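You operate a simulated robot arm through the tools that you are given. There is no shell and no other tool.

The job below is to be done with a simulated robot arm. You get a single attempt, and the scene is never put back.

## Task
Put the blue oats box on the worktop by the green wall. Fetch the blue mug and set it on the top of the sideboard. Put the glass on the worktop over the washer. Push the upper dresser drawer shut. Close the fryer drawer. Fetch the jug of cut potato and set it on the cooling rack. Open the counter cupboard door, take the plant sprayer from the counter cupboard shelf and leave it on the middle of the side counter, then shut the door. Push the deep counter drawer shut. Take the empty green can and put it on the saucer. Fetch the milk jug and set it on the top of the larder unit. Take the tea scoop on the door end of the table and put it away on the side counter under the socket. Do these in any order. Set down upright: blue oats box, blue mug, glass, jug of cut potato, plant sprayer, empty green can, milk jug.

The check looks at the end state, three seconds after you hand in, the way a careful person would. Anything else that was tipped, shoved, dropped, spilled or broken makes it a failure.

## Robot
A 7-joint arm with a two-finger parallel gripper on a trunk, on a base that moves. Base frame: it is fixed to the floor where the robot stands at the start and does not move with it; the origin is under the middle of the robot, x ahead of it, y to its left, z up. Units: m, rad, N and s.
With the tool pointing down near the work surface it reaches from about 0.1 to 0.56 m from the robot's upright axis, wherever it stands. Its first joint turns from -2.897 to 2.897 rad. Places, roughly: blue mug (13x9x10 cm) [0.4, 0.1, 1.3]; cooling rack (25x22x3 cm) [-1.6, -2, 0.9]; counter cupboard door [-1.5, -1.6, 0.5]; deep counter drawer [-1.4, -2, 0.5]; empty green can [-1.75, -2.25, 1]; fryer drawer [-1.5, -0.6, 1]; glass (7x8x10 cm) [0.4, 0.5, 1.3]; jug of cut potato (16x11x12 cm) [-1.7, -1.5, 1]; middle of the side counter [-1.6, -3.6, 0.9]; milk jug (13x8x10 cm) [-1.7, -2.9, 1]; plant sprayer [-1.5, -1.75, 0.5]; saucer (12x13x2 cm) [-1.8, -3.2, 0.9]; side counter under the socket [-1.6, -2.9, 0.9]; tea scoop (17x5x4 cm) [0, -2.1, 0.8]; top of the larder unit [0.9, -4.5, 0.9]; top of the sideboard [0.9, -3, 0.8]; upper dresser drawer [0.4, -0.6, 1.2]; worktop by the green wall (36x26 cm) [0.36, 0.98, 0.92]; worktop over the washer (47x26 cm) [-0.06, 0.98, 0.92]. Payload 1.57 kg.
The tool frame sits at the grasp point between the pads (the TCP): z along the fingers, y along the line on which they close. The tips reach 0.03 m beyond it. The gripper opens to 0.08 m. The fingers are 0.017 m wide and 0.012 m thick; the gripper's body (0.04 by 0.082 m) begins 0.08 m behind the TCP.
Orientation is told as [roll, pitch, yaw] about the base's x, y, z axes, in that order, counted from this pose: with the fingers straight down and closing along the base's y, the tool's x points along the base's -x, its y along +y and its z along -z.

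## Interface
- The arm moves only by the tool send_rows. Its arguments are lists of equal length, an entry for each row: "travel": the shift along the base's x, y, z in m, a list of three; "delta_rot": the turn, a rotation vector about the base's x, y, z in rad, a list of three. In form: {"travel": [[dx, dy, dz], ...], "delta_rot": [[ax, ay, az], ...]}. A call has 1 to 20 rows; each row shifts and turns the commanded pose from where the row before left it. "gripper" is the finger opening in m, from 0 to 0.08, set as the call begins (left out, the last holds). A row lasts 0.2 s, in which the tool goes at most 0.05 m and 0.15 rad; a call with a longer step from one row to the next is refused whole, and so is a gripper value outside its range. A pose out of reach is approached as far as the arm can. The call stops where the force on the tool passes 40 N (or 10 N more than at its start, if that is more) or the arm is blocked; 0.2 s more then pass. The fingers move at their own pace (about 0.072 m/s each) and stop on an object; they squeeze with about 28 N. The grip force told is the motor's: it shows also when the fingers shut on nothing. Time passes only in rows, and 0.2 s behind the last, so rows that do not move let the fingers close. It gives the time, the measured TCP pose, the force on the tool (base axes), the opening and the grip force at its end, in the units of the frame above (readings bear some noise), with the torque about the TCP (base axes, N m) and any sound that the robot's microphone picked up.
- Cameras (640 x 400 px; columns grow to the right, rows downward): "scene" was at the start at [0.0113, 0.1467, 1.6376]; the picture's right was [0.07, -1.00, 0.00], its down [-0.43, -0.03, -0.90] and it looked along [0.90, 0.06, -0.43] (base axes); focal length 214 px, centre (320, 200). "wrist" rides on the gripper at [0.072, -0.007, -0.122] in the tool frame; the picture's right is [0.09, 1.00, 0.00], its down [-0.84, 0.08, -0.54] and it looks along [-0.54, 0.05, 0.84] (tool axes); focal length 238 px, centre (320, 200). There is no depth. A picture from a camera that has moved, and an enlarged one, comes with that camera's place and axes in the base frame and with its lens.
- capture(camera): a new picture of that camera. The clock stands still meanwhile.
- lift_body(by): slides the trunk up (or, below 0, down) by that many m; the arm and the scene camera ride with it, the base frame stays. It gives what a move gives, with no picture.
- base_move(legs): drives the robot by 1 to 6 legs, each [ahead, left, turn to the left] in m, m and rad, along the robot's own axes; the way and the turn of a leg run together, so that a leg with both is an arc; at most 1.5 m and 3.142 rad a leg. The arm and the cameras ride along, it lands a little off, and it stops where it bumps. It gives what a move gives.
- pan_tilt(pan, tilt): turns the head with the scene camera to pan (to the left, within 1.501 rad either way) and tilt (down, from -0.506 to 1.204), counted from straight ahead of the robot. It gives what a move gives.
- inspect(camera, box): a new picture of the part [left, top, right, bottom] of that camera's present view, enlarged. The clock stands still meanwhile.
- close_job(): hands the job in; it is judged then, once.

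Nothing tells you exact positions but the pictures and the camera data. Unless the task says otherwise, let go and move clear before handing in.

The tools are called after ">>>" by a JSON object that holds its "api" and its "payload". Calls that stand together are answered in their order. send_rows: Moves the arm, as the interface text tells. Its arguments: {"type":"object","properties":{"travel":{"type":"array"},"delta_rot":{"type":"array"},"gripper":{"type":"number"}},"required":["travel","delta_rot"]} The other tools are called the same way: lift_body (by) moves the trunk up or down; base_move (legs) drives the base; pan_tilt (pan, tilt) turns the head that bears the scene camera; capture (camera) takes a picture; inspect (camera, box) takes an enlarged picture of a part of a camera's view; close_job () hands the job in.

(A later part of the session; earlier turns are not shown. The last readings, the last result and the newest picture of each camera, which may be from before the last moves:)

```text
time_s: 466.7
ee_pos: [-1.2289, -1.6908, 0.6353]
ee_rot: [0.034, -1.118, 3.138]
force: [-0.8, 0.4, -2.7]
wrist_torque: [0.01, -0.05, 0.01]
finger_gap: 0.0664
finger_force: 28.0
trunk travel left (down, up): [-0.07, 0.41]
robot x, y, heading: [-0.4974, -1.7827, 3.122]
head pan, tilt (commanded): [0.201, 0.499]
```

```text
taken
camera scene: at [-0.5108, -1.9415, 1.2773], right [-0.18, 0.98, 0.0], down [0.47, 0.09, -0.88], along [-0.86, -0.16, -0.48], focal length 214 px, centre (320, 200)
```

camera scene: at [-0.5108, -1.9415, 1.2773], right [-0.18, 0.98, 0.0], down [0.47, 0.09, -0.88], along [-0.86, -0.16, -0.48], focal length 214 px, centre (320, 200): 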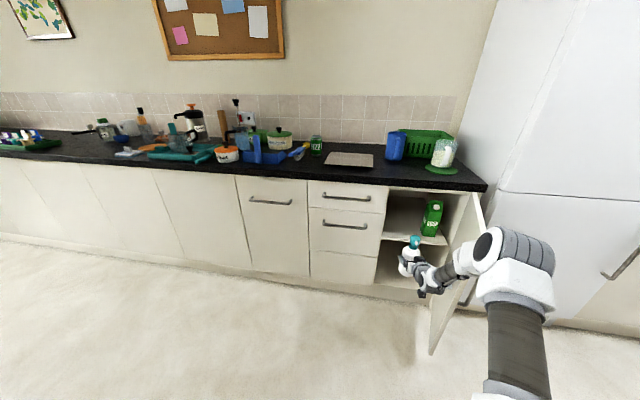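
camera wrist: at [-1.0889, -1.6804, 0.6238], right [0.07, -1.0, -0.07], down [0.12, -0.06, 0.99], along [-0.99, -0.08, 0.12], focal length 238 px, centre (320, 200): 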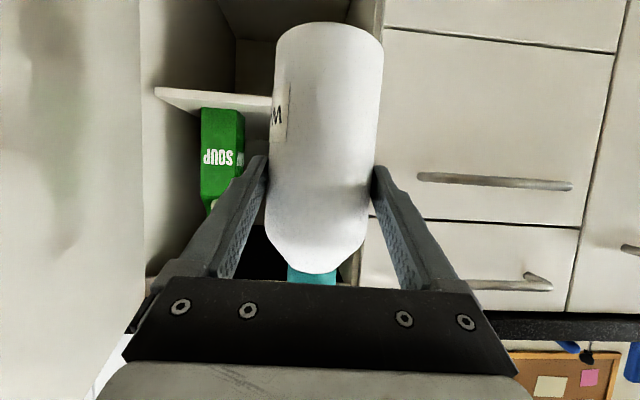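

The sprayer is out safely. I'll raise it above counter height and drive down to the middle of the side counter.

>>> {"api": "lift_body", "payload": {"by": 0.4}}

>>> {"api": "send_rows", "payload": {"travel": [[0, 0, 0.03], [0, 0, 0.03], [0, 0, 0.03]], "delta_rot": [[0, 0, 0], [0, 0, 0], [0, 0, 0]]}}

>>> {"api": "base_move", "payload": {"legs": [[0, 1.0, 0], [0, 0.93, 0]]}}

>>> {"api": "pan_tilt", "payload": {"pan": 0.2, "tilt": 0.6}}

>>> {"api": "capture", "payload": {"camera": "scene"}}

>>> {"api": "capture", "payload": {"camera": "wrist"}}

```text
time_s: 470.5
ee_pos: [-1.2305, -1.69, 1.035]
ee_rot: [0.036, -1.119, 3.137]
force: [-1.0, -0.9, -4.1]
wrist_torque: [-0.02, -0.07, -0.01]
finger_gap: 0.0665
finger_force: 28.1
trunk travel left (down, up): [-0.47, 0.01]
robot x, y, heading: [-0.4996, -1.7833, 3.125]
head pan, tilt (commanded): [0.201, 0.499]
```

```text
time_s: 471.3
ee_pos: [-1.2309, -1.6898, 1.125]
ee_rot: [0.036, -1.118, 3.139]
force: [0.2, 0.2, -3.7]
wrist_torque: [0.0, -0.05, 0.02]
finger_gap: 0.0669
finger_force: 27.9
trunk travel left (down, up): [-0.47, 0.01]
robot x, y, heading: [-0.4957, -1.7876, 3.126]
head pan, tilt (commanded): [0.201, 0.499]
```

```text
time_s: 486.0
ee_pos: [-1.2599, -3.6231, 1.1263]
ee_rot: [0.035, -1.118, 3.141]
force: [0.3, -0.1, -3.0]
wrist_torque: [0.02, -0.06, 0.01]
finger_gap: 0.0667
finger_force: 28.0
trunk travel left (down, up): [-0.47, 0.01]
robot x, y, heading: [-0.5278, -3.7092, 3.128]
head pan, tilt (commanded): [0.201, 0.499]
```

```text
time_s: 486.7
ee_pos: [-1.2603, -3.622, 1.1249]
ee_rot: [0.036, -1.117, 3.142]
force: [0.3, 0.3, -2.7]
wrist_torque: [0.0, -0.06, 0.05]
finger_gap: 0.0667
finger_force: 28.2
trunk travel left (down, up): [-0.47, 0.01]
robot x, y, heading: [-0.5265, -3.7143, 3.13]
head pan, tilt (commanded): [0.201, 0.6]
```

```text
taken
camera scene: at [-0.5365, -3.8704, 1.6682], right [-0.18, 0.98, 0.0], down [0.56, 0.1, -0.83], along [-0.81, -0.15, -0.56], focal length 214 px, centre (320, 200)
```

scene: 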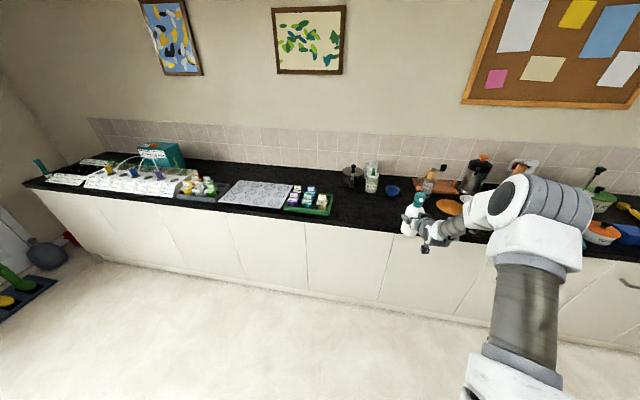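

```text
taken
camera wrist: at [-1.1184, -3.6114, 1.1137], right [0.07, -1.0, -0.07], down [0.12, -0.06, 0.99], along [-0.99, -0.08, 0.12], focal length 238 px, centre (320, 200)
```

wrist: 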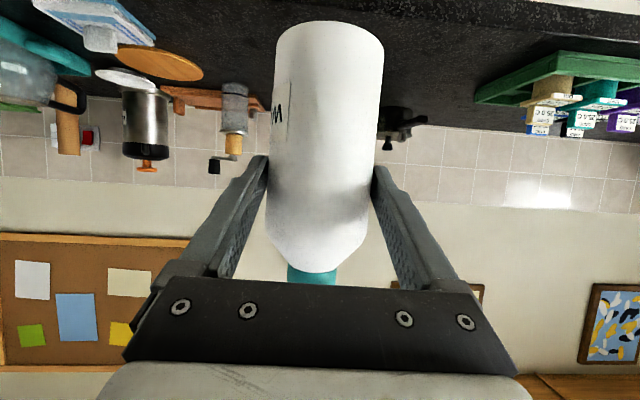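

The counter's middle is clear here. I'll drive in and lower to just above the surface.

>>> {"api": "base_move", "payload": {"legs": [[0.34, 0, 0]]}}

>>> {"api": "lift_body", "payload": {"by": -0.125}}

>>> {"api": "capture", "payload": {"camera": "wrist"}}

>>> {"api": "capture", "payload": {"camera": "scene"}}

```text
time_s: 489.5
ee_pos: [-1.5969, -3.6175, 1.1246]
ee_rot: [0.034, -1.117, 3.143]
force: [0.4, 0.6, -3.3]
wrist_torque: [0.05, -0.05, 0.05]
finger_gap: 0.0666
finger_force: 27.8
trunk travel left (down, up): [-0.47, 0.01]
robot x, y, heading: [-0.8654, -3.708, 3.127]
head pan, tilt (commanded): [0.201, 0.6]
```

```text
time_s: 491.0
ee_pos: [-1.5962, -3.6169, 1.001]
ee_rot: [0.034, -1.118, 3.142]
force: [0.3, -0.5, -3.6]
wrist_torque: [0.02, -0.05, 0.03]
finger_gap: 0.0667
finger_force: 28.1
trunk travel left (down, up): [-0.345, 0.135]
robot x, y, heading: [-0.8631, -3.7098, 3.12]
head pan, tilt (commanded): [0.201, 0.6]
```

```text
taken
camera wrist: at [-1.4548, -3.6062, 0.9889], right [0.07, -1.0, -0.07], down [0.12, -0.06, 0.99], along [-0.99, -0.08, 0.12], focal length 238 px, centre (320, 200)
```

wrist: 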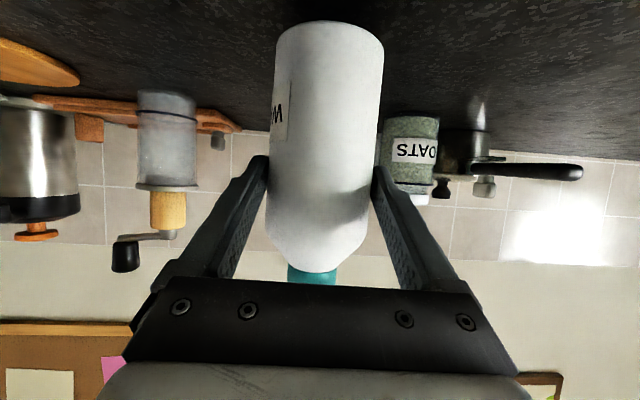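

```text
taken
camera scene: at [-0.8729, -3.8652, 1.5432], right [-0.18, 0.98, 0.0], down [0.56, 0.1, -0.82], along [-0.81, -0.15, -0.57], focal length 214 px, centre (320, 200)
```

scene: 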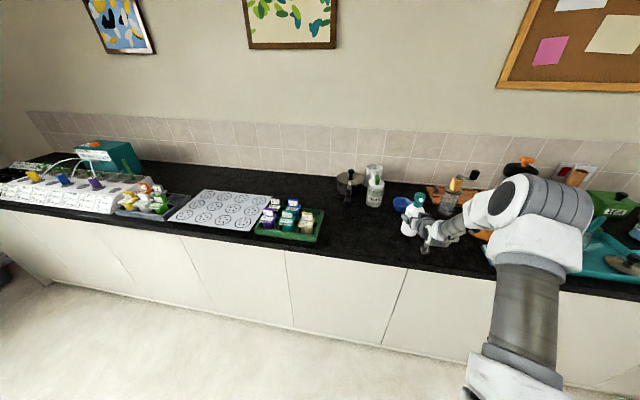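

>>> {"api": "send_rows", "payload": {"travel": [[0, 0, -0.007], [0, 0, -0.006]], "delta_rot": [[0, 0, 0], [0, 0, 0]]}}

>>> {"api": "send_rows", "payload": {"travel": [[0, 0, -0.003]], "delta_rot": [[0, 0, 0]]}}

>>> {"api": "send_rows", "payload": {"travel": [[0, 0, -0.003]], "delta_rot": [[0, 0, 0]]}}

>>> {"api": "send_rows", "payload": {"travel": [[0, 0, -0.003]], "delta_rot": [[0, 0, 0]]}}

```text
time_s: 491.6
ee_pos: [-1.5972, -3.6176, 0.9877]
ee_rot: [0.034, -1.12, 3.141]
force: [0.2, -0.1, -2.6]
wrist_torque: [0.02, -0.11, -0.01]
finger_gap: 0.0664
finger_force: 28.0
trunk travel left (down, up): [-0.345, 0.135]
robot x, y, heading: [-0.862, -3.708, 3.128]
head pan, tilt (commanded): [0.201, 0.6]
```

```text
time_s: 492.0
ee_pos: [-1.5965, -3.6173, 0.9876]
ee_rot: [0.033, -1.122, -3.139]
force: [2.0, 0.2, 5.7]
wrist_torque: [0.24, -0.17, -0.07]
finger_gap: 0.0667
finger_force: 27.7
trunk travel left (down, up): [-0.345, 0.135]
robot x, y, heading: [-0.8631, -3.7105, 3.126]
head pan, tilt (commanded): [0.201, 0.6]
```

```text
time_s: 492.4
ee_pos: [-1.5974, -3.6165, 0.9862]
ee_rot: [0.031, -1.127, -3.139]
force: [4.5, -0.3, 17.5]
wrist_torque: [0.41, -0.34, -0.09]
finger_gap: 0.0666
finger_force: 28.5
trunk travel left (down, up): [-0.345, 0.135]
robot x, y, heading: [-0.8648, -3.7104, 3.125]
head pan, tilt (commanded): [0.201, 0.6]
```

```text
time_s: 492.8
ee_pos: [-1.5985, -3.6162, 0.9859]
ee_rot: [0.032, -1.13, -3.136]
force: [-0.6, -3.0, 26.2]
wrist_torque: [0.41, 0.46, 0.14]
finger_gap: 0.0667
finger_force: 28.3
trunk travel left (down, up): [-0.345, 0.135]
robot x, y, heading: [-0.8674, -3.7069, 3.128]
head pan, tilt (commanded): [0.201, 0.6]
```

Contact. Easing off and releasing.

>>> {"api": "send_rows", "payload": {"travel": [[0, 0, 0.004]], "delta_rot": [[0, 0, 0]]}}

>>> {"api": "send_rows", "payload": {"travel": [[0, 0, 0.002]], "delta_rot": [[0, 0, 0]]}}

```text
time_s: 493.2
ee_pos: [-1.5962, -3.6181, 0.9843]
ee_rot: [0.033, -1.124, -3.14]
force: [-8.8, -2.9, 17.8]
wrist_torque: [0.26, 0.93, 0.19]
finger_gap: 0.0668
finger_force: 27.8
trunk travel left (down, up): [-0.345, 0.135]
robot x, y, heading: [-0.862, -3.708, 3.124]
head pan, tilt (commanded): [0.201, 0.6]
```

```text
time_s: 493.6
ee_pos: [-1.5962, -3.6169, 0.9853]
ee_rot: [0.032, -1.12, -3.141]
force: [-6.4, -1.6, 13.1]
wrist_torque: [0.26, 0.92, 0.22]
finger_gap: 0.0666
finger_force: 27.7
trunk travel left (down, up): [-0.345, 0.135]
robot x, y, heading: [-0.8643, -3.7105, 3.129]
head pan, tilt (commanded): [0.201, 0.6]
```

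>>> {"api": "send_rows", "payload": {"travel": [[0, 0, 0.002]], "delta_rot": [[0, 0, 0]]}}

>>> {"api": "send_rows", "payload": {"travel": [[0, 0, 0], [0, 0, 0]], "delta_rot": [[0, 0, 0], [0, 0, 0]], "gripper": 0.08}}

>>> {"api": "capture", "payload": {"camera": "wrist"}}

```text
time_s: 494.0
ee_pos: [-1.5949, -3.6156, 0.985]
ee_rot: [0.036, -1.115, 3.141]
force: [-3.1, -2.0, 7.8]
wrist_torque: [0.15, 0.64, 0.13]
finger_gap: 0.0669
finger_force: 28.1
trunk travel left (down, up): [-0.345, 0.135]
robot x, y, heading: [-0.8655, -3.7073, 3.122]
head pan, tilt (commanded): [0.201, 0.6]
```

```text
time_s: 494.6
ee_pos: [-1.5959, -3.616, 0.9857]
ee_rot: [0.035, -1.116, 3.141]
force: [0.2, 0.6, -0.5]
wrist_torque: [-0.01, -0.01, -0.01]
finger_gap: 0.08
finger_force: 0.0
trunk travel left (down, up): [-0.345, 0.135]
robot x, y, heading: [-0.8669, -3.7097, 3.131]
head pan, tilt (commanded): [0.201, 0.6]
```

```text
taken
camera wrist: at [-1.4539, -3.6059, 0.9746], right [0.07, -1.0, -0.07], down [0.12, -0.06, 0.99], along [-0.99, -0.08, 0.12], focal length 238 px, centre (320, 200)
```

wrist: 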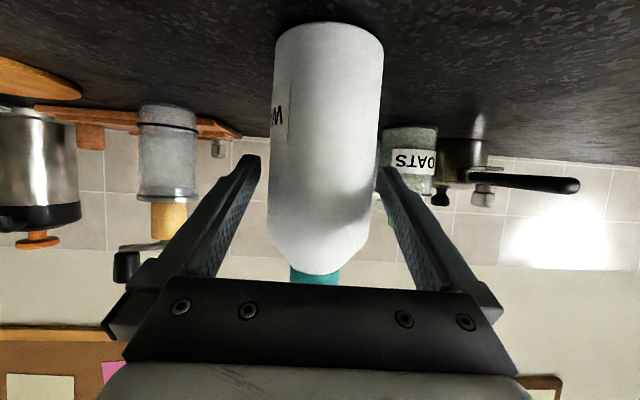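

>>> {"api": "send_rows", "payload": {"travel": [[0.025, 0.0009, 0.0], [0.03, 0.001, 0.0], [0.03, 0.001, 0.0], [0.03, 0.001, 0.0]], "delta_rot": [[0, 0, 0], [0, 0, 0], [0, 0, 0], [0, 0, 0]]}}

>>> {"api": "capture", "payload": {"camera": "wrist"}}

>>> {"api": "base_move", "payload": {"legs": [[-0.3, 0, 0]]}}

>>> {"api": "capture", "payload": {"camera": "scene"}}

```text
time_s: 495.6
ee_pos: [-1.4809, -3.6135, 0.9868]
ee_rot: [0.034, -1.119, 3.142]
force: [0.2, 0.5, 0.0]
wrist_torque: [0.01, 0.03, 0.01]
finger_gap: 0.0801
finger_force: 0.1
trunk travel left (down, up): [-0.345, 0.135]
robot x, y, heading: [-0.865, -3.7081, 3.13]
head pan, tilt (commanded): [0.201, 0.6]
```

```text
taken
camera wrist: at [-1.3396, -3.6025, 0.9754], right [0.07, -1.0, -0.07], down [0.12, -0.06, 0.99], along [-0.99, -0.08, 0.12], focal length 238 px, centre (320, 200)
```

wrist: 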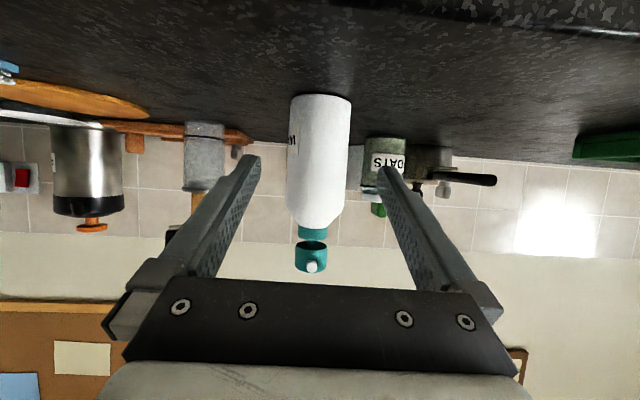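

```text
time_s: 498.2
ee_pos: [-1.1793, -3.6166, 0.9865]
ee_rot: [0.035, -1.119, 3.139]
force: [-0.1, 0.7, 0.0]
wrist_torque: [0.02, -0.02, 0.0]
finger_gap: 0.0802
finger_force: 0.1
trunk travel left (down, up): [-0.345, 0.135]
robot x, y, heading: [-0.5605, -3.7121, 3.121]
head pan, tilt (commanded): [0.201, 0.6]
```

```text
taken
camera scene: at [-0.5707, -3.8703, 1.5432], right [-0.18, 0.98, 0.0], down [0.56, 0.1, -0.83], along [-0.81, -0.15, -0.56], focal length 214 px, centre (320, 200)
```

scene: 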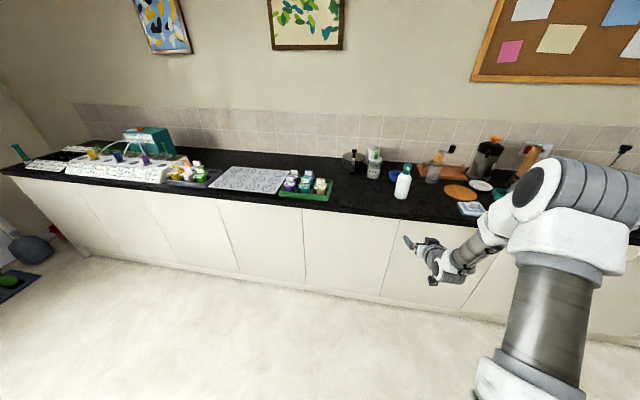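

The sprayer stands in the middle of the side counter. Next the green can: I'll steepen the tool tilt and drive back along the counter to it.

>>> {"api": "send_rows", "payload": {"travel": [[0, 0, 0.03], [0, 0, 0.03], [0, 0, 0.03], [0, 0, 0.03]], "delta_rot": [[0, -0.127, 0], [0, -0.127, 0], [0, -0.127, 0], [0, -0.127, 0]]}}

>>> {"api": "base_move", "payload": {"legs": [[0, -1.43, 0], [0.25, 0, 0]]}}

>>> {"api": "capture", "payload": {"camera": "wrist"}}

>>> {"api": "pan_tilt", "payload": {"pan": 0.2, "tilt": 0.6}}

>>> {"api": "capture", "payload": {"camera": "scene"}}

```text
time_s: 499.2
ee_pos: [-1.1789, -3.6169, 1.1079]
ee_rot: [0.034, -0.61, 3.139]
force: [0.4, 0.2, 0.7]
wrist_torque: [0.02, 0.01, -0.01]
finger_gap: 0.08
finger_force: 0.1
trunk travel left (down, up): [-0.345, 0.135]
robot x, y, heading: [-0.5613, -3.714, 3.124]
head pan, tilt (commanded): [0.201, 0.6]
```

```text
time_s: 511.9
ee_pos: [-1.3984, -2.1687, 1.1073]
ee_rot: [0.033, -0.609, 3.134]
force: [0.2, 0.1, -0.2]
wrist_torque: [0.0, 0.01, -0.02]
finger_gap: 0.0802
finger_force: 0.1
trunk travel left (down, up): [-0.345, 0.135]
robot x, y, heading: [-0.7845, -2.2701, 3.113]
head pan, tilt (commanded): [0.201, 0.6]
```

```text
taken
camera wrist: at [-1.2684, -2.1595, 1.1658], right [0.09, -1.0, -0.03], down [-0.37, -0.06, 0.93], along [-0.92, -0.07, -0.38], focal length 238 px, centre (320, 200)
```

wrist: 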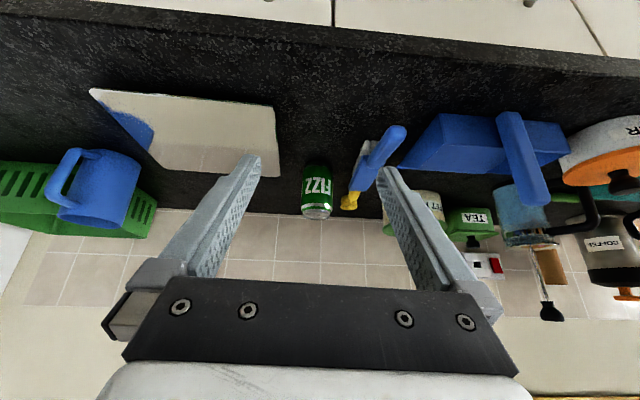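

```text
time_s: 512.5
ee_pos: [-1.3969, -2.168, 1.1082]
ee_rot: [0.033, -0.61, 3.132]
force: [0.9, -0.6, 0.0]
wrist_torque: [0.02, 0.01, -0.02]
finger_gap: 0.0799
finger_force: 0.0
trunk travel left (down, up): [-0.345, 0.135]
robot x, y, heading: [-0.7825, -2.2684, 3.111]
head pan, tilt (commanded): [0.201, 0.6]
```

```text
taken
camera scene: at [-0.7916, -2.4264, 1.5432], right [-0.17, 0.98, 0.0], down [0.56, 0.1, -0.83], along [-0.81, -0.14, -0.56], focal length 214 px, centre (320, 200)
```

scene: 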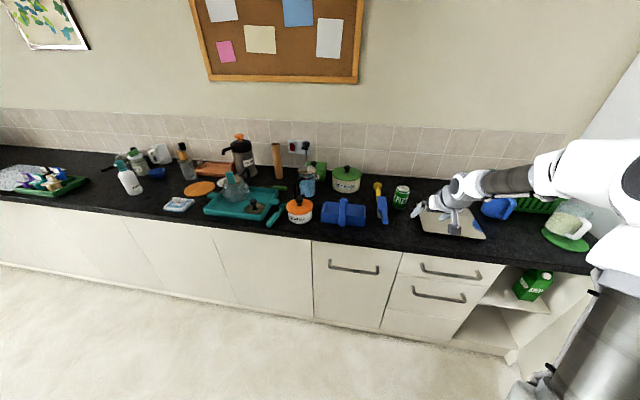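

>>> {"api": "inspect", "payload": {"camera": "wrist", "box": [240, 110, 420, 240]}}

>>> {"api": "inspect", "payload": {"camera": "scene", "box": [360, 160, 460, 240]}}

```text
3.08 times, centred on (330, 175) of wrist
camera zoom: at [-1.2684, -2.1594, 1.1658], right [0.09, -1.0, -0.03], down [-0.37, -0.06, 0.93], along [-0.92, -0.07, -0.38], focal length 733 px, centre (289, 277)
```

zoom: 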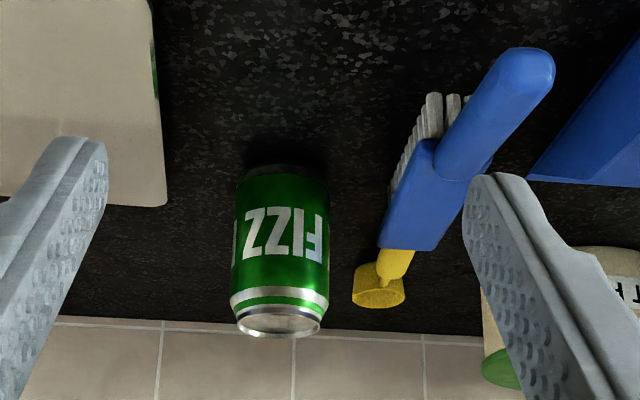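

```text
5.00 times, centred on (410, 200) of scene
camera zoom: at [-0.7916, -2.4264, 1.5432], right [-0.17, 0.98, 0.0], down [0.56, 0.1, -0.83], along [-0.81, -0.14, -0.56], focal length 1072 px, centre (-130, 200)
```

zoom: 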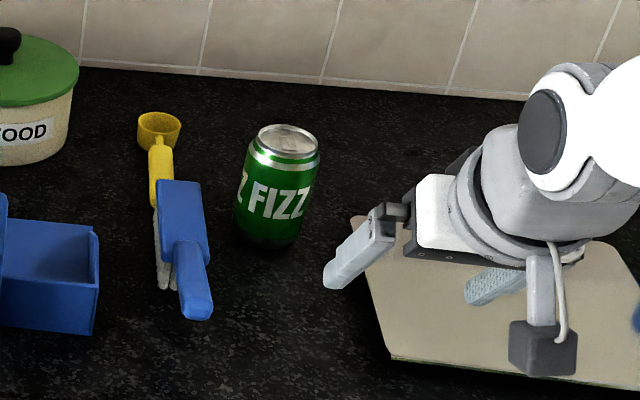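

The can is at about (-1.736, -2.188), standing free between the brush and the rack. I'll drive in to a pre-grasp above and in front of it.

>>> {"api": "base_move", "payload": {"legs": [[0.26, 0.025, 0]]}}

>>> {"api": "send_rows", "payload": {"travel": [[0, 0, -0.02], [0, 0, -0.02]], "delta_rot": [[0, 0, 0], [0, 0, 0]]}}

>>> {"api": "capture", "payload": {"camera": "wrist"}}

>>> {"api": "inspect", "payload": {"camera": "wrist", "box": [220, 50, 420, 230]}}

```text
time_s: 514.8
ee_pos: [-1.6551, -2.1841, 1.1066]
ee_rot: [0.032, -0.61, 3.131]
force: [-0.2, -0.1, -0.9]
wrist_torque: [-0.06, 0.02, -0.01]
finger_gap: 0.0797
finger_force: 0.0
trunk travel left (down, up): [-0.345, 0.135]
robot x, y, heading: [-1.0374, -2.2883, 3.108]
head pan, tilt (commanded): [0.201, 0.6]
```

```text
time_s: 515.4
ee_pos: [-1.6559, -2.1834, 1.0658]
ee_rot: [0.034, -0.61, 3.131]
force: [-1.0, 0.7, 1.1]
wrist_torque: [0.0, 0.02, -0.02]
finger_gap: 0.0798
finger_force: 0.0
trunk travel left (down, up): [-0.345, 0.135]
robot x, y, heading: [-1.035, -2.2851, 3.112]
head pan, tilt (commanded): [0.201, 0.6]
```

```text
taken
camera wrist: at [-1.5259, -2.1757, 1.1254], right [0.08, -1.0, -0.03], down [-0.37, -0.05, 0.93], along [-0.92, -0.07, -0.38], focal length 238 px, centre (320, 200)
```

wrist: 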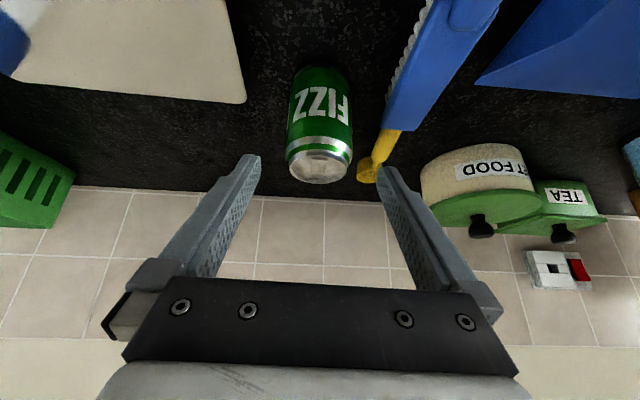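

```text
2.22 times, centred on (320, 140) of wrist
camera zoom: at [-1.5259, -2.1757, 1.1254], right [0.08, -1.0, -0.03], down [-0.37, -0.05, 0.93], along [-0.92, -0.07, -0.38], focal length 530 px, centre (320, 333)
```

zoom: 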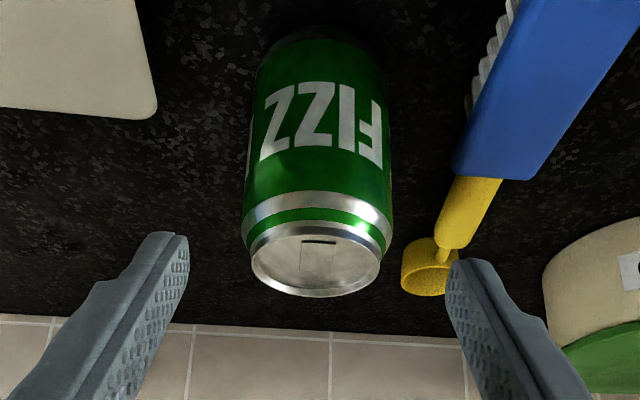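

The can is right on the approach line. Descending around it.

>>> {"api": "send_rows", "payload": {"travel": [[-0.026, -0.0017, -0.0363], [-0.026, -0.0017, -0.0363]], "delta_rot": [[0, 0, 0], [0, 0, 0]]}}

>>> {"api": "capture", "payload": {"camera": "wrist"}}

```text
time_s: 516.0
ee_pos: [-1.7071, -2.187, 0.9939]
ee_rot: [0.032, -0.607, 3.131]
force: [-0.4, -0.6, 0.8]
wrist_torque: [-0.02, 0.0, 0.04]
finger_gap: 0.0801
finger_force: 0.1
trunk travel left (down, up): [-0.345, 0.135]
robot x, y, heading: [-1.034, -2.2884, 3.115]
head pan, tilt (commanded): [0.201, 0.6]
```

```text
taken
camera wrist: at [-1.5776, -2.1779, 1.0529], right [0.08, -1.0, -0.03], down [-0.38, -0.06, 0.93], along [-0.92, -0.07, -0.38], focal length 238 px, centre (320, 200)
```

wrist: 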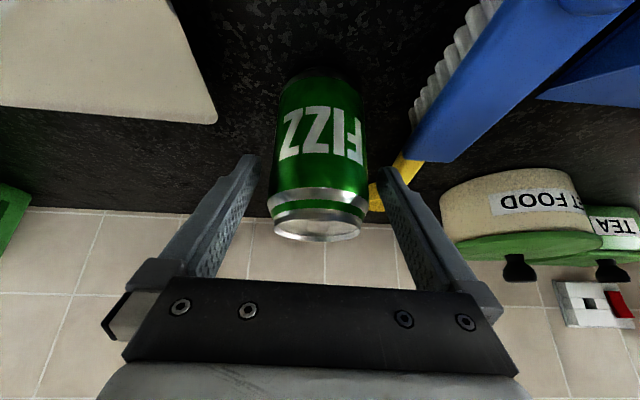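

>>> {"api": "send_rows", "payload": {"travel": [[-0.0265, -0.0015, -0.037]], "delta_rot": [[0, 0, 0]]}}

>>> {"api": "send_rows", "payload": {"travel": [[0, 0, 0], [0, 0, 0], [0, 0, 0]], "delta_rot": [[0, 0, 0], [0, 0, 0], [0, 0, 0]], "gripper": 0.05}}

>>> {"api": "capture", "payload": {"camera": "wrist"}}

```text
time_s: 516.4
ee_pos: [-1.7341, -2.1899, 0.9584]
ee_rot: [0.034, -0.611, 3.129]
force: [-0.1, 0.0, 0.1]
wrist_torque: [-0.02, 0.01, 0.0]
finger_gap: 0.08
finger_force: 0.1
trunk travel left (down, up): [-0.345, 0.135]
robot x, y, heading: [-1.0353, -2.2872, 3.112]
head pan, tilt (commanded): [0.201, 0.6]
```

```text
time_s: 517.2
ee_pos: [-1.7332, -2.1892, 0.9572]
ee_rot: [0.034, -0.611, 3.13]
force: [-0.2, 0.9, 1.6]
wrist_torque: [0.14, 0.06, 0.06]
finger_gap: 0.0646
finger_force: 28.4
trunk travel left (down, up): [-0.345, 0.135]
robot x, y, heading: [-1.0422, -2.2856, 3.11]
head pan, tilt (commanded): [0.201, 0.6]
```

```text
taken
camera wrist: at [-1.6044, -2.1801, 1.0167], right [0.08, -1.0, -0.03], down [-0.37, -0.06, 0.93], along [-0.92, -0.07, -0.38], focal length 238 px, centre (320, 200)
```

wrist: 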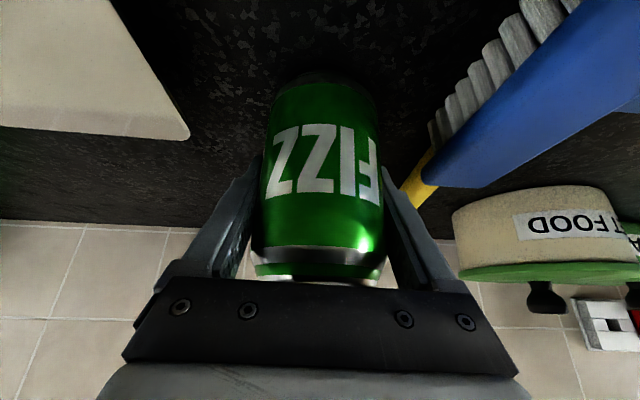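

The can is held at 65 mm. I'll lift it clear, back off, and go along to the saucer.

>>> {"api": "lift_body", "payload": {"by": 0.13}}

>>> {"api": "base_move", "payload": {"legs": [[-0.3, 0, 0], [0, 0.97, 0.03]]}}

>>> {"api": "send_rows", "payload": {"travel": [[0, 0, 0.03], [0, 0, 0.03]], "delta_rot": [[0, 0, 0], [0, 0, 0]]}}

>>> {"api": "capture", "payload": {"camera": "wrist"}}

>>> {"api": "pan_tilt", "payload": {"pan": 0.15, "tilt": 0.6}}

>>> {"api": "capture", "payload": {"camera": "scene"}}

```text
time_s: 518.8
ee_pos: [-1.7343, -2.189, 1.0874]
ee_rot: [0.034, -0.61, 3.13]
force: [0.2, 0.1, -0.4]
wrist_torque: [0.01, -0.03, 0.02]
finger_gap: 0.0644
finger_force: 27.8
trunk travel left (down, up): [-0.475, 0.005]
robot x, y, heading: [-1.0381, -2.2843, 3.118]
head pan, tilt (commanded): [0.201, 0.6]
```

```text
time_s: 528.5
ee_pos: [-1.4521, -3.1868, 1.0875]
ee_rot: [0.034, -0.611, -3.13]
force: [0.3, -1.0, -0.8]
wrist_torque: [-0.01, -0.01, 0.01]
finger_gap: 0.0644
finger_force: 27.9
trunk travel left (down, up): [-0.475, 0.005]
robot x, y, heading: [-0.7569, -3.2693, 3.13]
head pan, tilt (commanded): [0.201, 0.6]
```

```text
time_s: 529.1
ee_pos: [-1.4531, -3.1871, 1.1487]
ee_rot: [0.033, -0.611, -3.13]
force: [-0.6, -0.2, -0.2]
wrist_torque: [0.0, 0.02, 0.0]
finger_gap: 0.064
finger_force: 28.0
trunk travel left (down, up): [-0.475, 0.005]
robot x, y, heading: [-0.7546, -3.2683, 3.135]
head pan, tilt (commanded): [0.201, 0.6]
```

```text
taken
camera wrist: at [-1.3237, -3.1746, 1.2071], right [0.11, -0.99, -0.03], down [-0.37, -0.06, 0.93], along [-0.92, -0.09, -0.38], focal length 238 px, centre (320, 200)
```

wrist: 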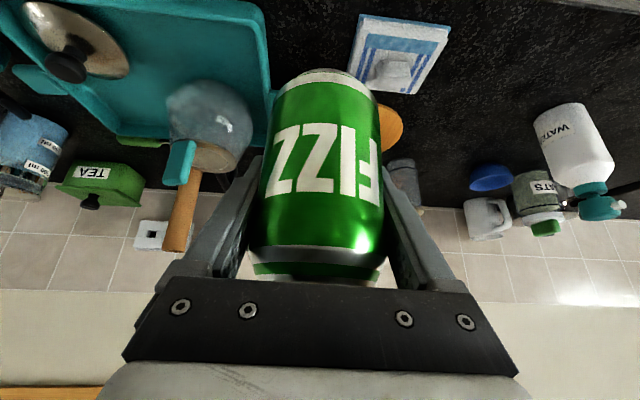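

```text
time_s: 529.8
ee_pos: [-1.4533, -3.1857, 1.1482]
ee_rot: [0.035, -0.612, -3.129]
force: [0.2, -0.2, -0.2]
wrist_torque: [-0.03, -0.02, 0.04]
finger_gap: 0.0641
finger_force: 27.8
trunk travel left (down, up): [-0.475, 0.005]
robot x, y, heading: [-0.7546, -3.265, 3.138]
head pan, tilt (commanded): [0.15, 0.6]
```

```text
taken
camera scene: at [-0.7639, -3.4207, 1.6732], right [-0.15, 0.99, 0.0], down [0.56, 0.08, -0.83], along [-0.82, -0.12, -0.56], focal length 214 px, centre (320, 200)
```

scene: 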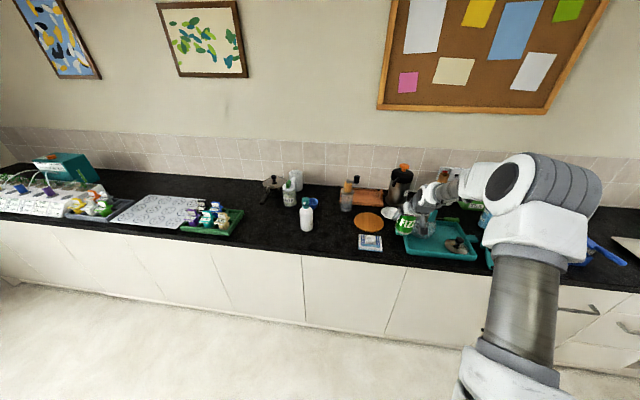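

>>> {"api": "inspect", "payload": {"camera": "scene", "box": [330, 160, 490, 270]}}

```text
3.64 times, centred on (410, 215) of scene
camera zoom: at [-0.7639, -3.4207, 1.6732], right [-0.15, 0.99, 0.0], down [0.56, 0.08, -0.83], along [-0.82, -0.12, -0.56], focal length 780 px, centre (-7, 146)
```

zoom: 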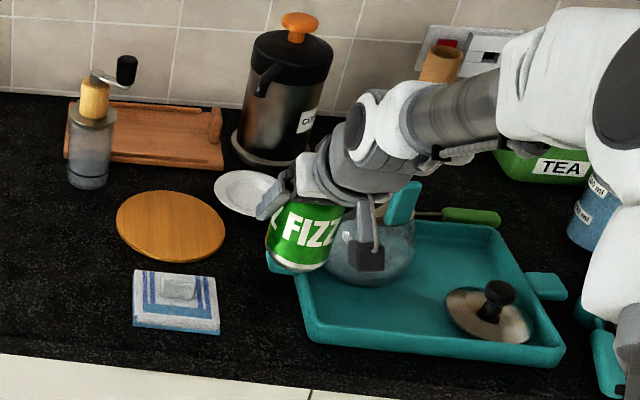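

The saucer's centre works out near (-1.787, -3.158). I'll drive in so the can is in front of and above it.

>>> {"api": "base_move", "payload": {"legs": [[0.265, -0.031, 0]]}}

>>> {"api": "inspect", "payload": {"camera": "scene", "box": [330, 140, 490, 270]}}

>>> {"api": "capture", "payload": {"camera": "wrist"}}

```text
time_s: 532.1
ee_pos: [-1.7171, -3.1516, 1.1466]
ee_rot: [0.033, -0.611, -3.134]
force: [-0.2, -0.5, -0.8]
wrist_torque: [-0.01, -0.03, 0.01]
finger_gap: 0.0642
finger_force: 28.0
trunk travel left (down, up): [-0.475, 0.005]
robot x, y, heading: [-1.0211, -3.2337, 3.134]
head pan, tilt (commanded): [0.15, 0.6]
```

```text
3.08 times, centred on (410, 205) of scene
camera zoom: at [-1.0284, -3.3877, 1.6732], right [-0.14, 0.99, 0.0], down [0.56, 0.08, -0.82], along [-0.82, -0.12, -0.57], focal length 660 px, centre (43, 185)
```

zoom: 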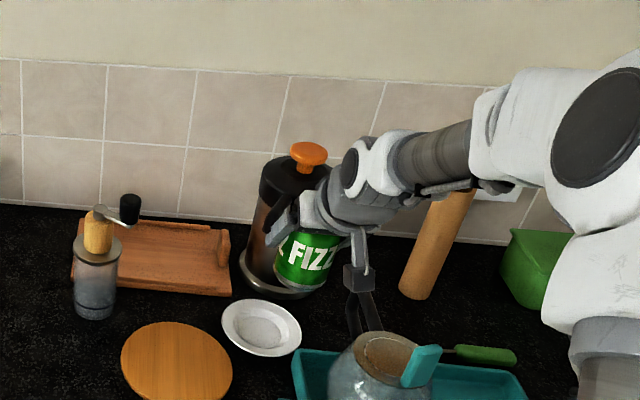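

```text
taken
camera wrist: at [-1.5874, -3.1396, 1.2066], right [0.1, -0.99, -0.03], down [-0.37, -0.06, 0.93], along [-0.92, -0.09, -0.38], focal length 238 px, centre (320, 200)
```

wrist: 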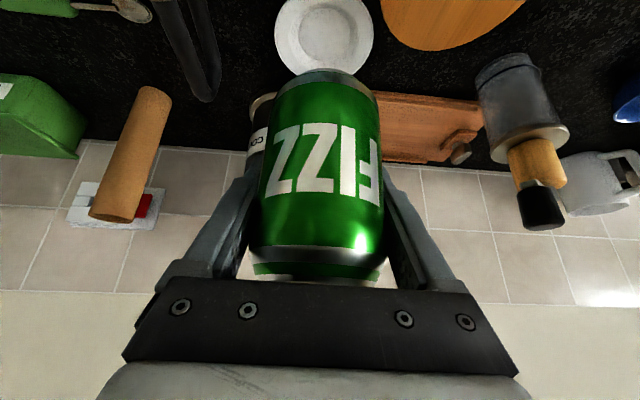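

Both cameras now agree on the saucer at about (-1.782, -3.156). I'll lower and move in along the finger direction.

>>> {"api": "lift_body", "payload": {"by": -0.08}}

>>> {"api": "send_rows", "payload": {"travel": [[-0.0217, -0.0018, -0.028], [-0.0217, -0.0018, -0.028], [-0.0217, -0.0018, -0.025]], "delta_rot": [[0, 0, 0], [0, 0, 0], [0, 0, 0]]}}

>>> {"api": "capture", "payload": {"camera": "wrist"}}

>>> {"api": "inspect", "payload": {"camera": "scene", "box": [330, 140, 490, 270]}}

```text
time_s: 533.3
ee_pos: [-1.7174, -3.1512, 1.0677]
ee_rot: [0.034, -0.611, -3.133]
force: [-1.1, 0.3, -0.5]
wrist_torque: [-0.01, 0.0, 0.0]
finger_gap: 0.0643
finger_force: 28.1
trunk travel left (down, up): [-0.395, 0.085]
robot x, y, heading: [-1.0182, -3.2363, 3.132]
head pan, tilt (commanded): [0.15, 0.6]
```

```text
time_s: 534.1
ee_pos: [-1.7811, -3.1568, 0.9872]
ee_rot: [0.032, -0.61, -3.131]
force: [-0.3, 0.4, -0.7]
wrist_torque: [0.0, 0.04, -0.01]
finger_gap: 0.0643
finger_force: 28.1
trunk travel left (down, up): [-0.395, 0.085]
robot x, y, heading: [-1.0195, -3.2357, 3.136]
head pan, tilt (commanded): [0.15, 0.6]
```

```text
taken
camera wrist: at [-1.6524, -3.1445, 1.0448], right [0.1, -0.99, -0.03], down [-0.37, -0.06, 0.93], along [-0.92, -0.09, -0.38], focal length 238 px, centre (320, 200)
```

wrist: 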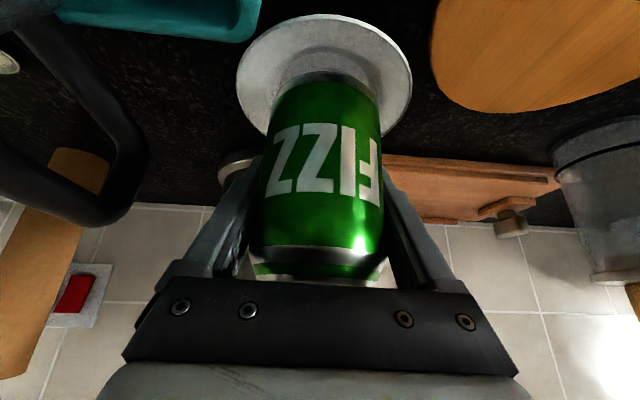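

```text
3.08 times, centred on (410, 205) of scene
camera zoom: at [-1.0282, -3.3878, 1.5932], right [-0.14, 0.99, 0.0], down [0.56, 0.08, -0.82], along [-0.82, -0.12, -0.57], focal length 660 px, centre (43, 185)
```

zoom: 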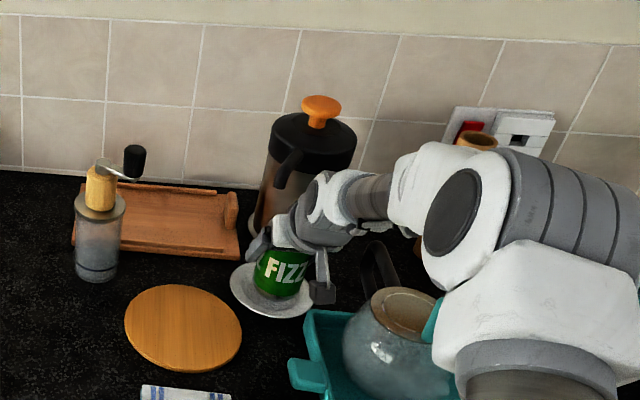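

>>> {"api": "inspect", "payload": {"camera": "wrist", "box": [220, 0, 430, 160]}}

```text
2.50 times, centred on (325, 80) of wrist
camera zoom: at [-1.6524, -3.1445, 1.0448], right [0.1, -0.99, -0.03], down [-0.37, -0.06, 0.93], along [-0.92, -0.09, -0.38], focal length 596 px, centre (308, 500)
```

zoom: 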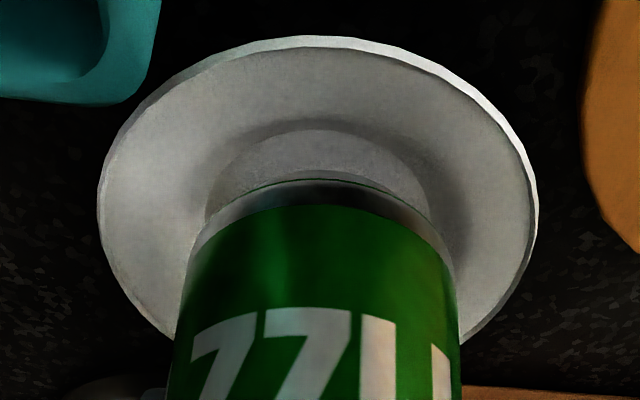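

The fitted saucer centre is (-1.782, -3.157), exactly under the can. Lowering gently.

>>> {"api": "send_rows", "payload": {"travel": [[0, 0, -0.006]], "delta_rot": [[0, 0, 0]]}}

>>> {"api": "send_rows", "payload": {"travel": [[0, 0, -0.004]], "delta_rot": [[0, 0, 0]]}}

>>> {"api": "send_rows", "payload": {"travel": [[0, 0, -0.003]], "delta_rot": [[0, 0, 0]]}}

>>> {"api": "send_rows", "payload": {"travel": [[0, 0, -0.003]], "delta_rot": [[0, 0, 0]]}}

```text
time_s: 534.5
ee_pos: [-1.7814, -3.1563, 0.9801]
ee_rot: [0.034, -0.609, -3.13]
force: [0.7, -0.1, -0.1]
wrist_torque: [-0.03, -0.02, 0.02]
finger_gap: 0.0641
finger_force: 28.1
trunk travel left (down, up): [-0.395, 0.085]
robot x, y, heading: [-1.0168, -3.2359, 3.131]
head pan, tilt (commanded): [0.15, 0.6]
```

```text
time_s: 534.9
ee_pos: [-1.7811, -3.1562, 0.9766]
ee_rot: [0.033, -0.61, -3.132]
force: [0.0, -0.5, -1.0]
wrist_torque: [0.03, 0.02, 0.0]
finger_gap: 0.0642
finger_force: 27.5
trunk travel left (down, up): [-0.395, 0.085]
robot x, y, heading: [-1.0177, -3.2331, 3.136]
head pan, tilt (commanded): [0.15, 0.6]
```

```text
time_s: 535.3
ee_pos: [-1.781, -3.1562, 0.9732]
ee_rot: [0.033, -0.611, -3.134]
force: [0.8, 0.3, 0.4]
wrist_torque: [0.0, -0.02, 0.0]
finger_gap: 0.0641
finger_force: 28.5
trunk travel left (down, up): [-0.395, 0.085]
robot x, y, heading: [-1.0211, -3.2318, 3.134]
head pan, tilt (commanded): [0.15, 0.6]
```

```text
time_s: 535.7
ee_pos: [-1.7802, -3.1573, 0.9721]
ee_rot: [0.033, -0.611, -3.134]
force: [-0.2, -0.6, 3.1]
wrist_torque: [0.03, -0.11, 0.03]
finger_gap: 0.0641
finger_force: 28.1
trunk travel left (down, up): [-0.395, 0.085]
robot x, y, heading: [-1.0237, -3.2347, 3.135]
head pan, tilt (commanded): [0.15, 0.6]
```

Touching the saucer with about 3 N. Releasing and withdrawing along the finger direction.

>>> {"api": "send_rows", "payload": {"travel": [[0, 0, 0], [0, 0, 0]], "delta_rot": [[0, 0, 0], [0, 0, 0]], "gripper": 0.08}}

>>> {"api": "send_rows", "payload": {"travel": [[0.0086, 0.0006, 0.0123], [0.0115, 0.0008, 0.0164], [0.0172, 0.0012, 0.0246], [0.0229, 0.0015, 0.0328], [0.0229, 0.0015, 0.0328]], "delta_rot": [[0, 0, 0], [0, 0, 0], [0, 0, 0], [0, 0, 0], [0, 0, 0]]}}

>>> {"api": "capture", "payload": {"camera": "wrist"}}

>>> {"api": "base_move", "payload": {"legs": [[-0.35, 0, 0]]}}

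>>> {"api": "inspect", "payload": {"camera": "scene", "box": [250, 140, 490, 270]}}

```text
time_s: 536.3
ee_pos: [-1.7798, -3.1573, 0.9707]
ee_rot: [0.033, -0.609, -3.134]
force: [-0.4, -0.2, -0.1]
wrist_torque: [-0.01, 0.01, 0.01]
finger_gap: 0.0803
finger_force: 0.1
trunk travel left (down, up): [-0.395, 0.085]
robot x, y, heading: [-1.0197, -3.235, 3.138]
head pan, tilt (commanded): [0.15, 0.6]
```

```text
time_s: 537.5
ee_pos: [-1.6975, -3.1517, 1.0912]
ee_rot: [0.031, -0.61, -3.132]
force: [-0.5, 0.5, -0.8]
wrist_torque: [-0.03, 0.0, -0.01]
finger_gap: 0.0799
finger_force: 0.0
trunk travel left (down, up): [-0.395, 0.085]
robot x, y, heading: [-1.0175, -3.239, 3.135]
head pan, tilt (commanded): [0.15, 0.6]
```

```text
taken
camera wrist: at [-1.5687, -3.1394, 1.15], right [0.1, -0.99, -0.03], down [-0.37, -0.06, 0.93], along [-0.92, -0.09, -0.38], focal length 238 px, centre (320, 200)
```

wrist: 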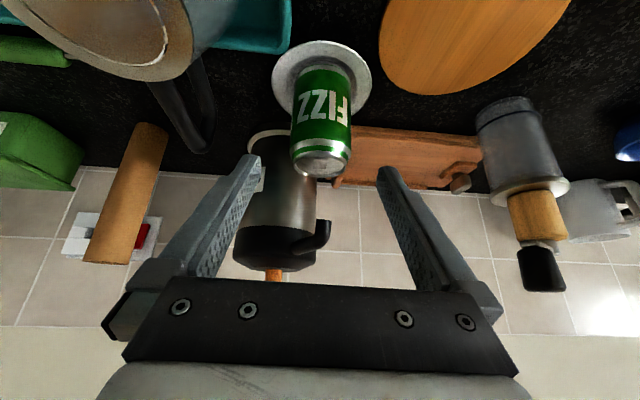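

```text
time_s: 540.4
ee_pos: [-1.3447, -3.1523, 1.0916]
ee_rot: [0.035, -0.612, -3.134]
force: [-0.1, 0.0, -1.0]
wrist_torque: [0.01, -0.04, 0.02]
finger_gap: 0.0797
finger_force: 0.0
trunk travel left (down, up): [-0.395, 0.085]
robot x, y, heading: [-0.6655, -3.238, 3.134]
head pan, tilt (commanded): [0.15, 0.6]
```

```text
2.67 times, centred on (370, 205) of scene
camera zoom: at [-0.6743, -3.3908, 1.5932], right [-0.14, 0.99, 0.0], down [0.56, 0.08, -0.83], along [-0.82, -0.12, -0.56], focal length 572 px, centre (187, 187)
```

zoom: 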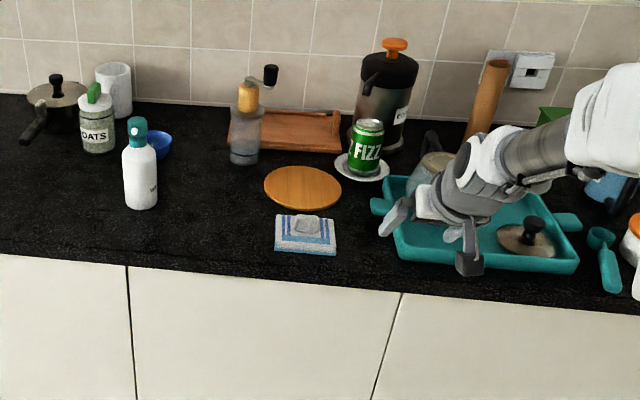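

The can is on the saucer, the sprayer and scoop are fine. Next I'll close the cupboard door from the fridge side by pushing its outer face. First I'll set a forward-pointing tool and drive up the aisle with the arm high.

>>> {"api": "send_rows", "payload": {"travel": [[0.02, -0.017, 0.0], [0.02, -0.017, 0.0], [0.02, -0.017, 0.0], [0.01, -0.017, 0.0], [0.01, -0.017, 0.0]], "delta_rot": [[0, 0.14, 0], [0, 0.14, 0], [0, 0.14, 0], [0, 0.14, 0], [0, 0.14, 0]], "gripper": 0.0}}

>>> {"api": "base_move", "payload": {"legs": [[0, -1.2, 0], [0.0, -1.1, 0]]}}

>>> {"api": "pan_tilt", "payload": {"pan": 0.3, "tilt": 0.6}}

>>> {"api": "capture", "payload": {"camera": "scene"}}

```text
time_s: 541.6
ee_pos: [-1.2644, -3.2377, 1.0903]
ee_rot: [0.016, -1.31, -3.12]
force: [-0.2, 0.2, 0.9]
wrist_torque: [-0.01, 0.01, 0.0]
finger_gap: 0.0001
finger_force: 21.1
trunk travel left (down, up): [-0.395, 0.085]
robot x, y, heading: [-0.6686, -3.2356, 3.132]
head pan, tilt (commanded): [0.15, 0.6]
```

```text
time_s: 558.8
ee_pos: [-1.2318, -0.947, 1.0897]
ee_rot: [0.018, -1.311, -3.128]
force: [-0.2, -0.3, 0.2]
wrist_torque: [0.01, 0.0, 0.01]
finger_gap: 0.0
finger_force: 21.5
trunk travel left (down, up): [-0.395, 0.085]
robot x, y, heading: [-0.6337, -0.9549, 3.123]
head pan, tilt (commanded): [0.15, 0.6]
```

```text
time_s: 559.5
ee_pos: [-1.2324, -0.9479, 1.0903]
ee_rot: [0.017, -1.312, -3.129]
force: [1.1, -0.3, -0.7]
wrist_torque: [-0.01, -0.01, 0.01]
finger_gap: 0.0
finger_force: 21.4
trunk travel left (down, up): [-0.395, 0.085]
robot x, y, heading: [-0.6328, -0.9525, 3.127]
head pan, tilt (commanded): [0.3, 0.6]
```

```text
taken
camera scene: at [-0.6402, -1.1191, 1.5932], right [-0.28, 0.96, 0.0], down [0.54, 0.16, -0.83], along [-0.79, -0.23, -0.56], focal length 214 px, centre (320, 200)
```

scene: 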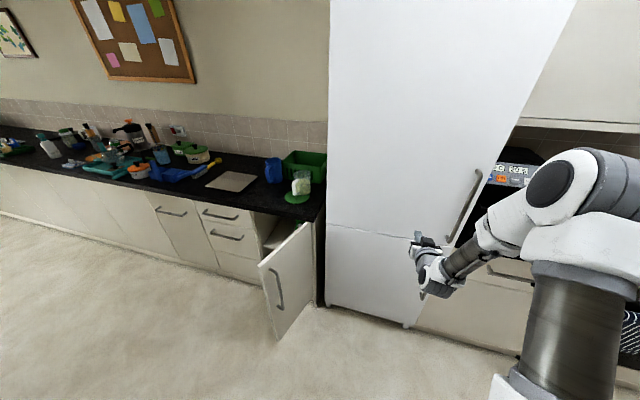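

The fridge front is flush with the cupboards, so there's free floor on that side of the door. I'll turn to face the door's outer face, lower the trunk, and line up between the bar and the hinge.

>>> {"api": "base_move", "payload": {"legs": [[0, 0, 0.8]]}}

>>> {"api": "lift_body", "payload": {"by": -0.38}}

>>> {"api": "capture", "payload": {"camera": "wrist"}}

>>> {"api": "pan_tilt", "payload": {"pan": 0.2, "tilt": 0.6}}

>>> {"api": "capture", "payload": {"camera": "scene"}}

```text
time_s: 562.6
ee_pos: [-1.0562, -1.3774, 1.0904]
ee_rot: [0.018, -1.312, -2.335]
force: [0.1, -0.3, 1.1]
wrist_torque: [0.01, 0.0, -0.01]
finger_gap: 0.0001
finger_force: 21.3
trunk travel left (down, up): [-0.395, 0.085]
robot x, y, heading: [-0.6333, -0.9539, -2.369]
head pan, tilt (commanded): [0.3, 0.6]
```

```text
time_s: 566.3
ee_pos: [-1.0559, -1.3754, 0.7115]
ee_rot: [0.017, -1.311, -2.335]
force: [0.2, -0.1, -1.4]
wrist_torque: [0.02, -0.02, -0.01]
finger_gap: 0.0001
finger_force: 20.7
trunk travel left (down, up): [-0.015, 0.465]
robot x, y, heading: [-0.6312, -0.9539, -2.366]
head pan, tilt (commanded): [0.3, 0.6]
```

```text
taken
camera wrist: at [-0.968, -1.2727, 0.6727], right [0.75, -0.66, -0.08], down [0.26, 0.18, 0.95], along [-0.61, -0.73, 0.31], focal length 238 px, centre (320, 200)
```

wrist: 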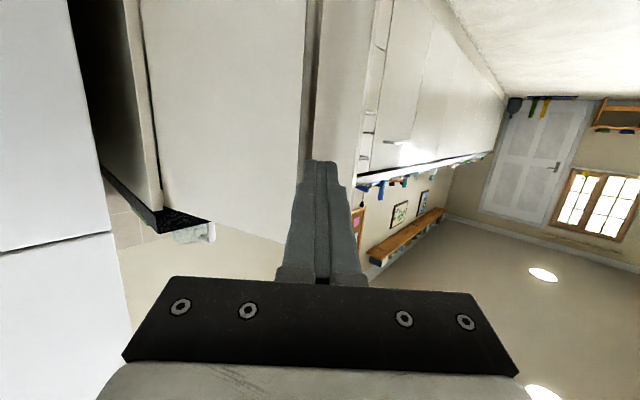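

```text
time_s: 567.0
ee_pos: [-1.0563, -1.3757, 0.7108]
ee_rot: [0.017, -1.31, -2.335]
force: [1.1, -0.4, 0.1]
wrist_torque: [-0.01, 0.0, 0.01]
finger_gap: 0.0
finger_force: 21.3
trunk travel left (down, up): [-0.015, 0.465]
robot x, y, heading: [-0.6318, -0.9533, -2.367]
head pan, tilt (commanded): [0.201, 0.6]
```

```text
taken
camera scene: at [-0.5271, -1.0703, 1.2132], right [-0.83, 0.56, 0.0], down [0.32, 0.47, -0.83], along [-0.46, -0.68, -0.56], focal length 214 px, centre (320, 200)
```

scene: 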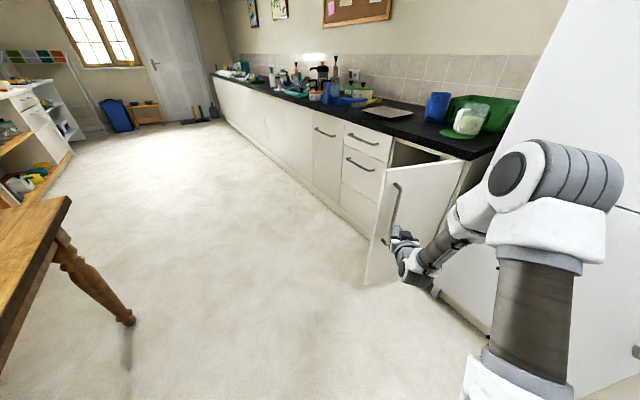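

The bar is straight ahead as predicted, so I'll shift right to pass on its hinge side, then drive forward to touch the panel.

>>> {"api": "base_move", "payload": {"legs": [[0, -0.085, 0], [0.11, 0, 0]]}}

>>> {"api": "capture", "payload": {"camera": "wrist"}}

>>> {"api": "capture", "payload": {"camera": "scene"}}

```text
time_s: 569.3
ee_pos: [-1.1941, -1.3929, 0.711]
ee_rot: [0.018, -1.31, -2.336]
force: [-0.2, -0.6, 0.8]
wrist_torque: [-0.01, 0.0, 0.0]
finger_gap: 0.0
finger_force: 21.4
trunk travel left (down, up): [-0.015, 0.465]
robot x, y, heading: [-0.7702, -0.9693, -2.368]
head pan, tilt (commanded): [0.201, 0.6]
```

```text
taken
camera wrist: at [-1.1055, -1.2886, 0.6727], right [0.75, -0.66, -0.08], down [0.26, 0.18, 0.95], along [-0.61, -0.73, 0.31], focal length 238 px, centre (320, 200)
```

wrist: 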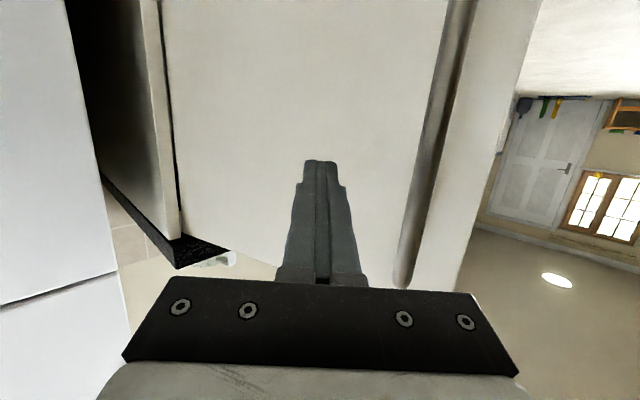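

```text
taken
camera scene: at [-0.6648, -1.0858, 1.2132], right [-0.83, 0.56, 0.0], down [0.32, 0.47, -0.83], along [-0.46, -0.68, -0.56], focal length 214 px, centre (320, 200)
```

scene: 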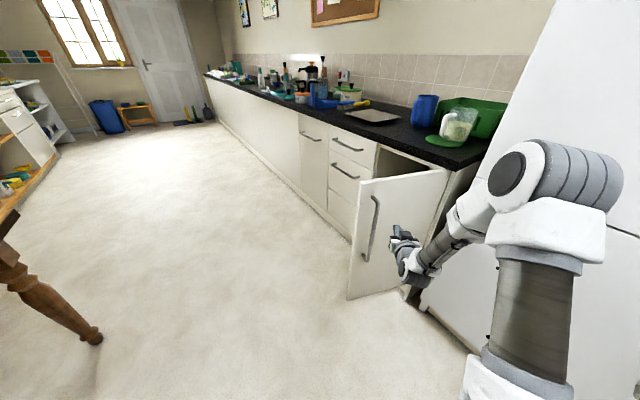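

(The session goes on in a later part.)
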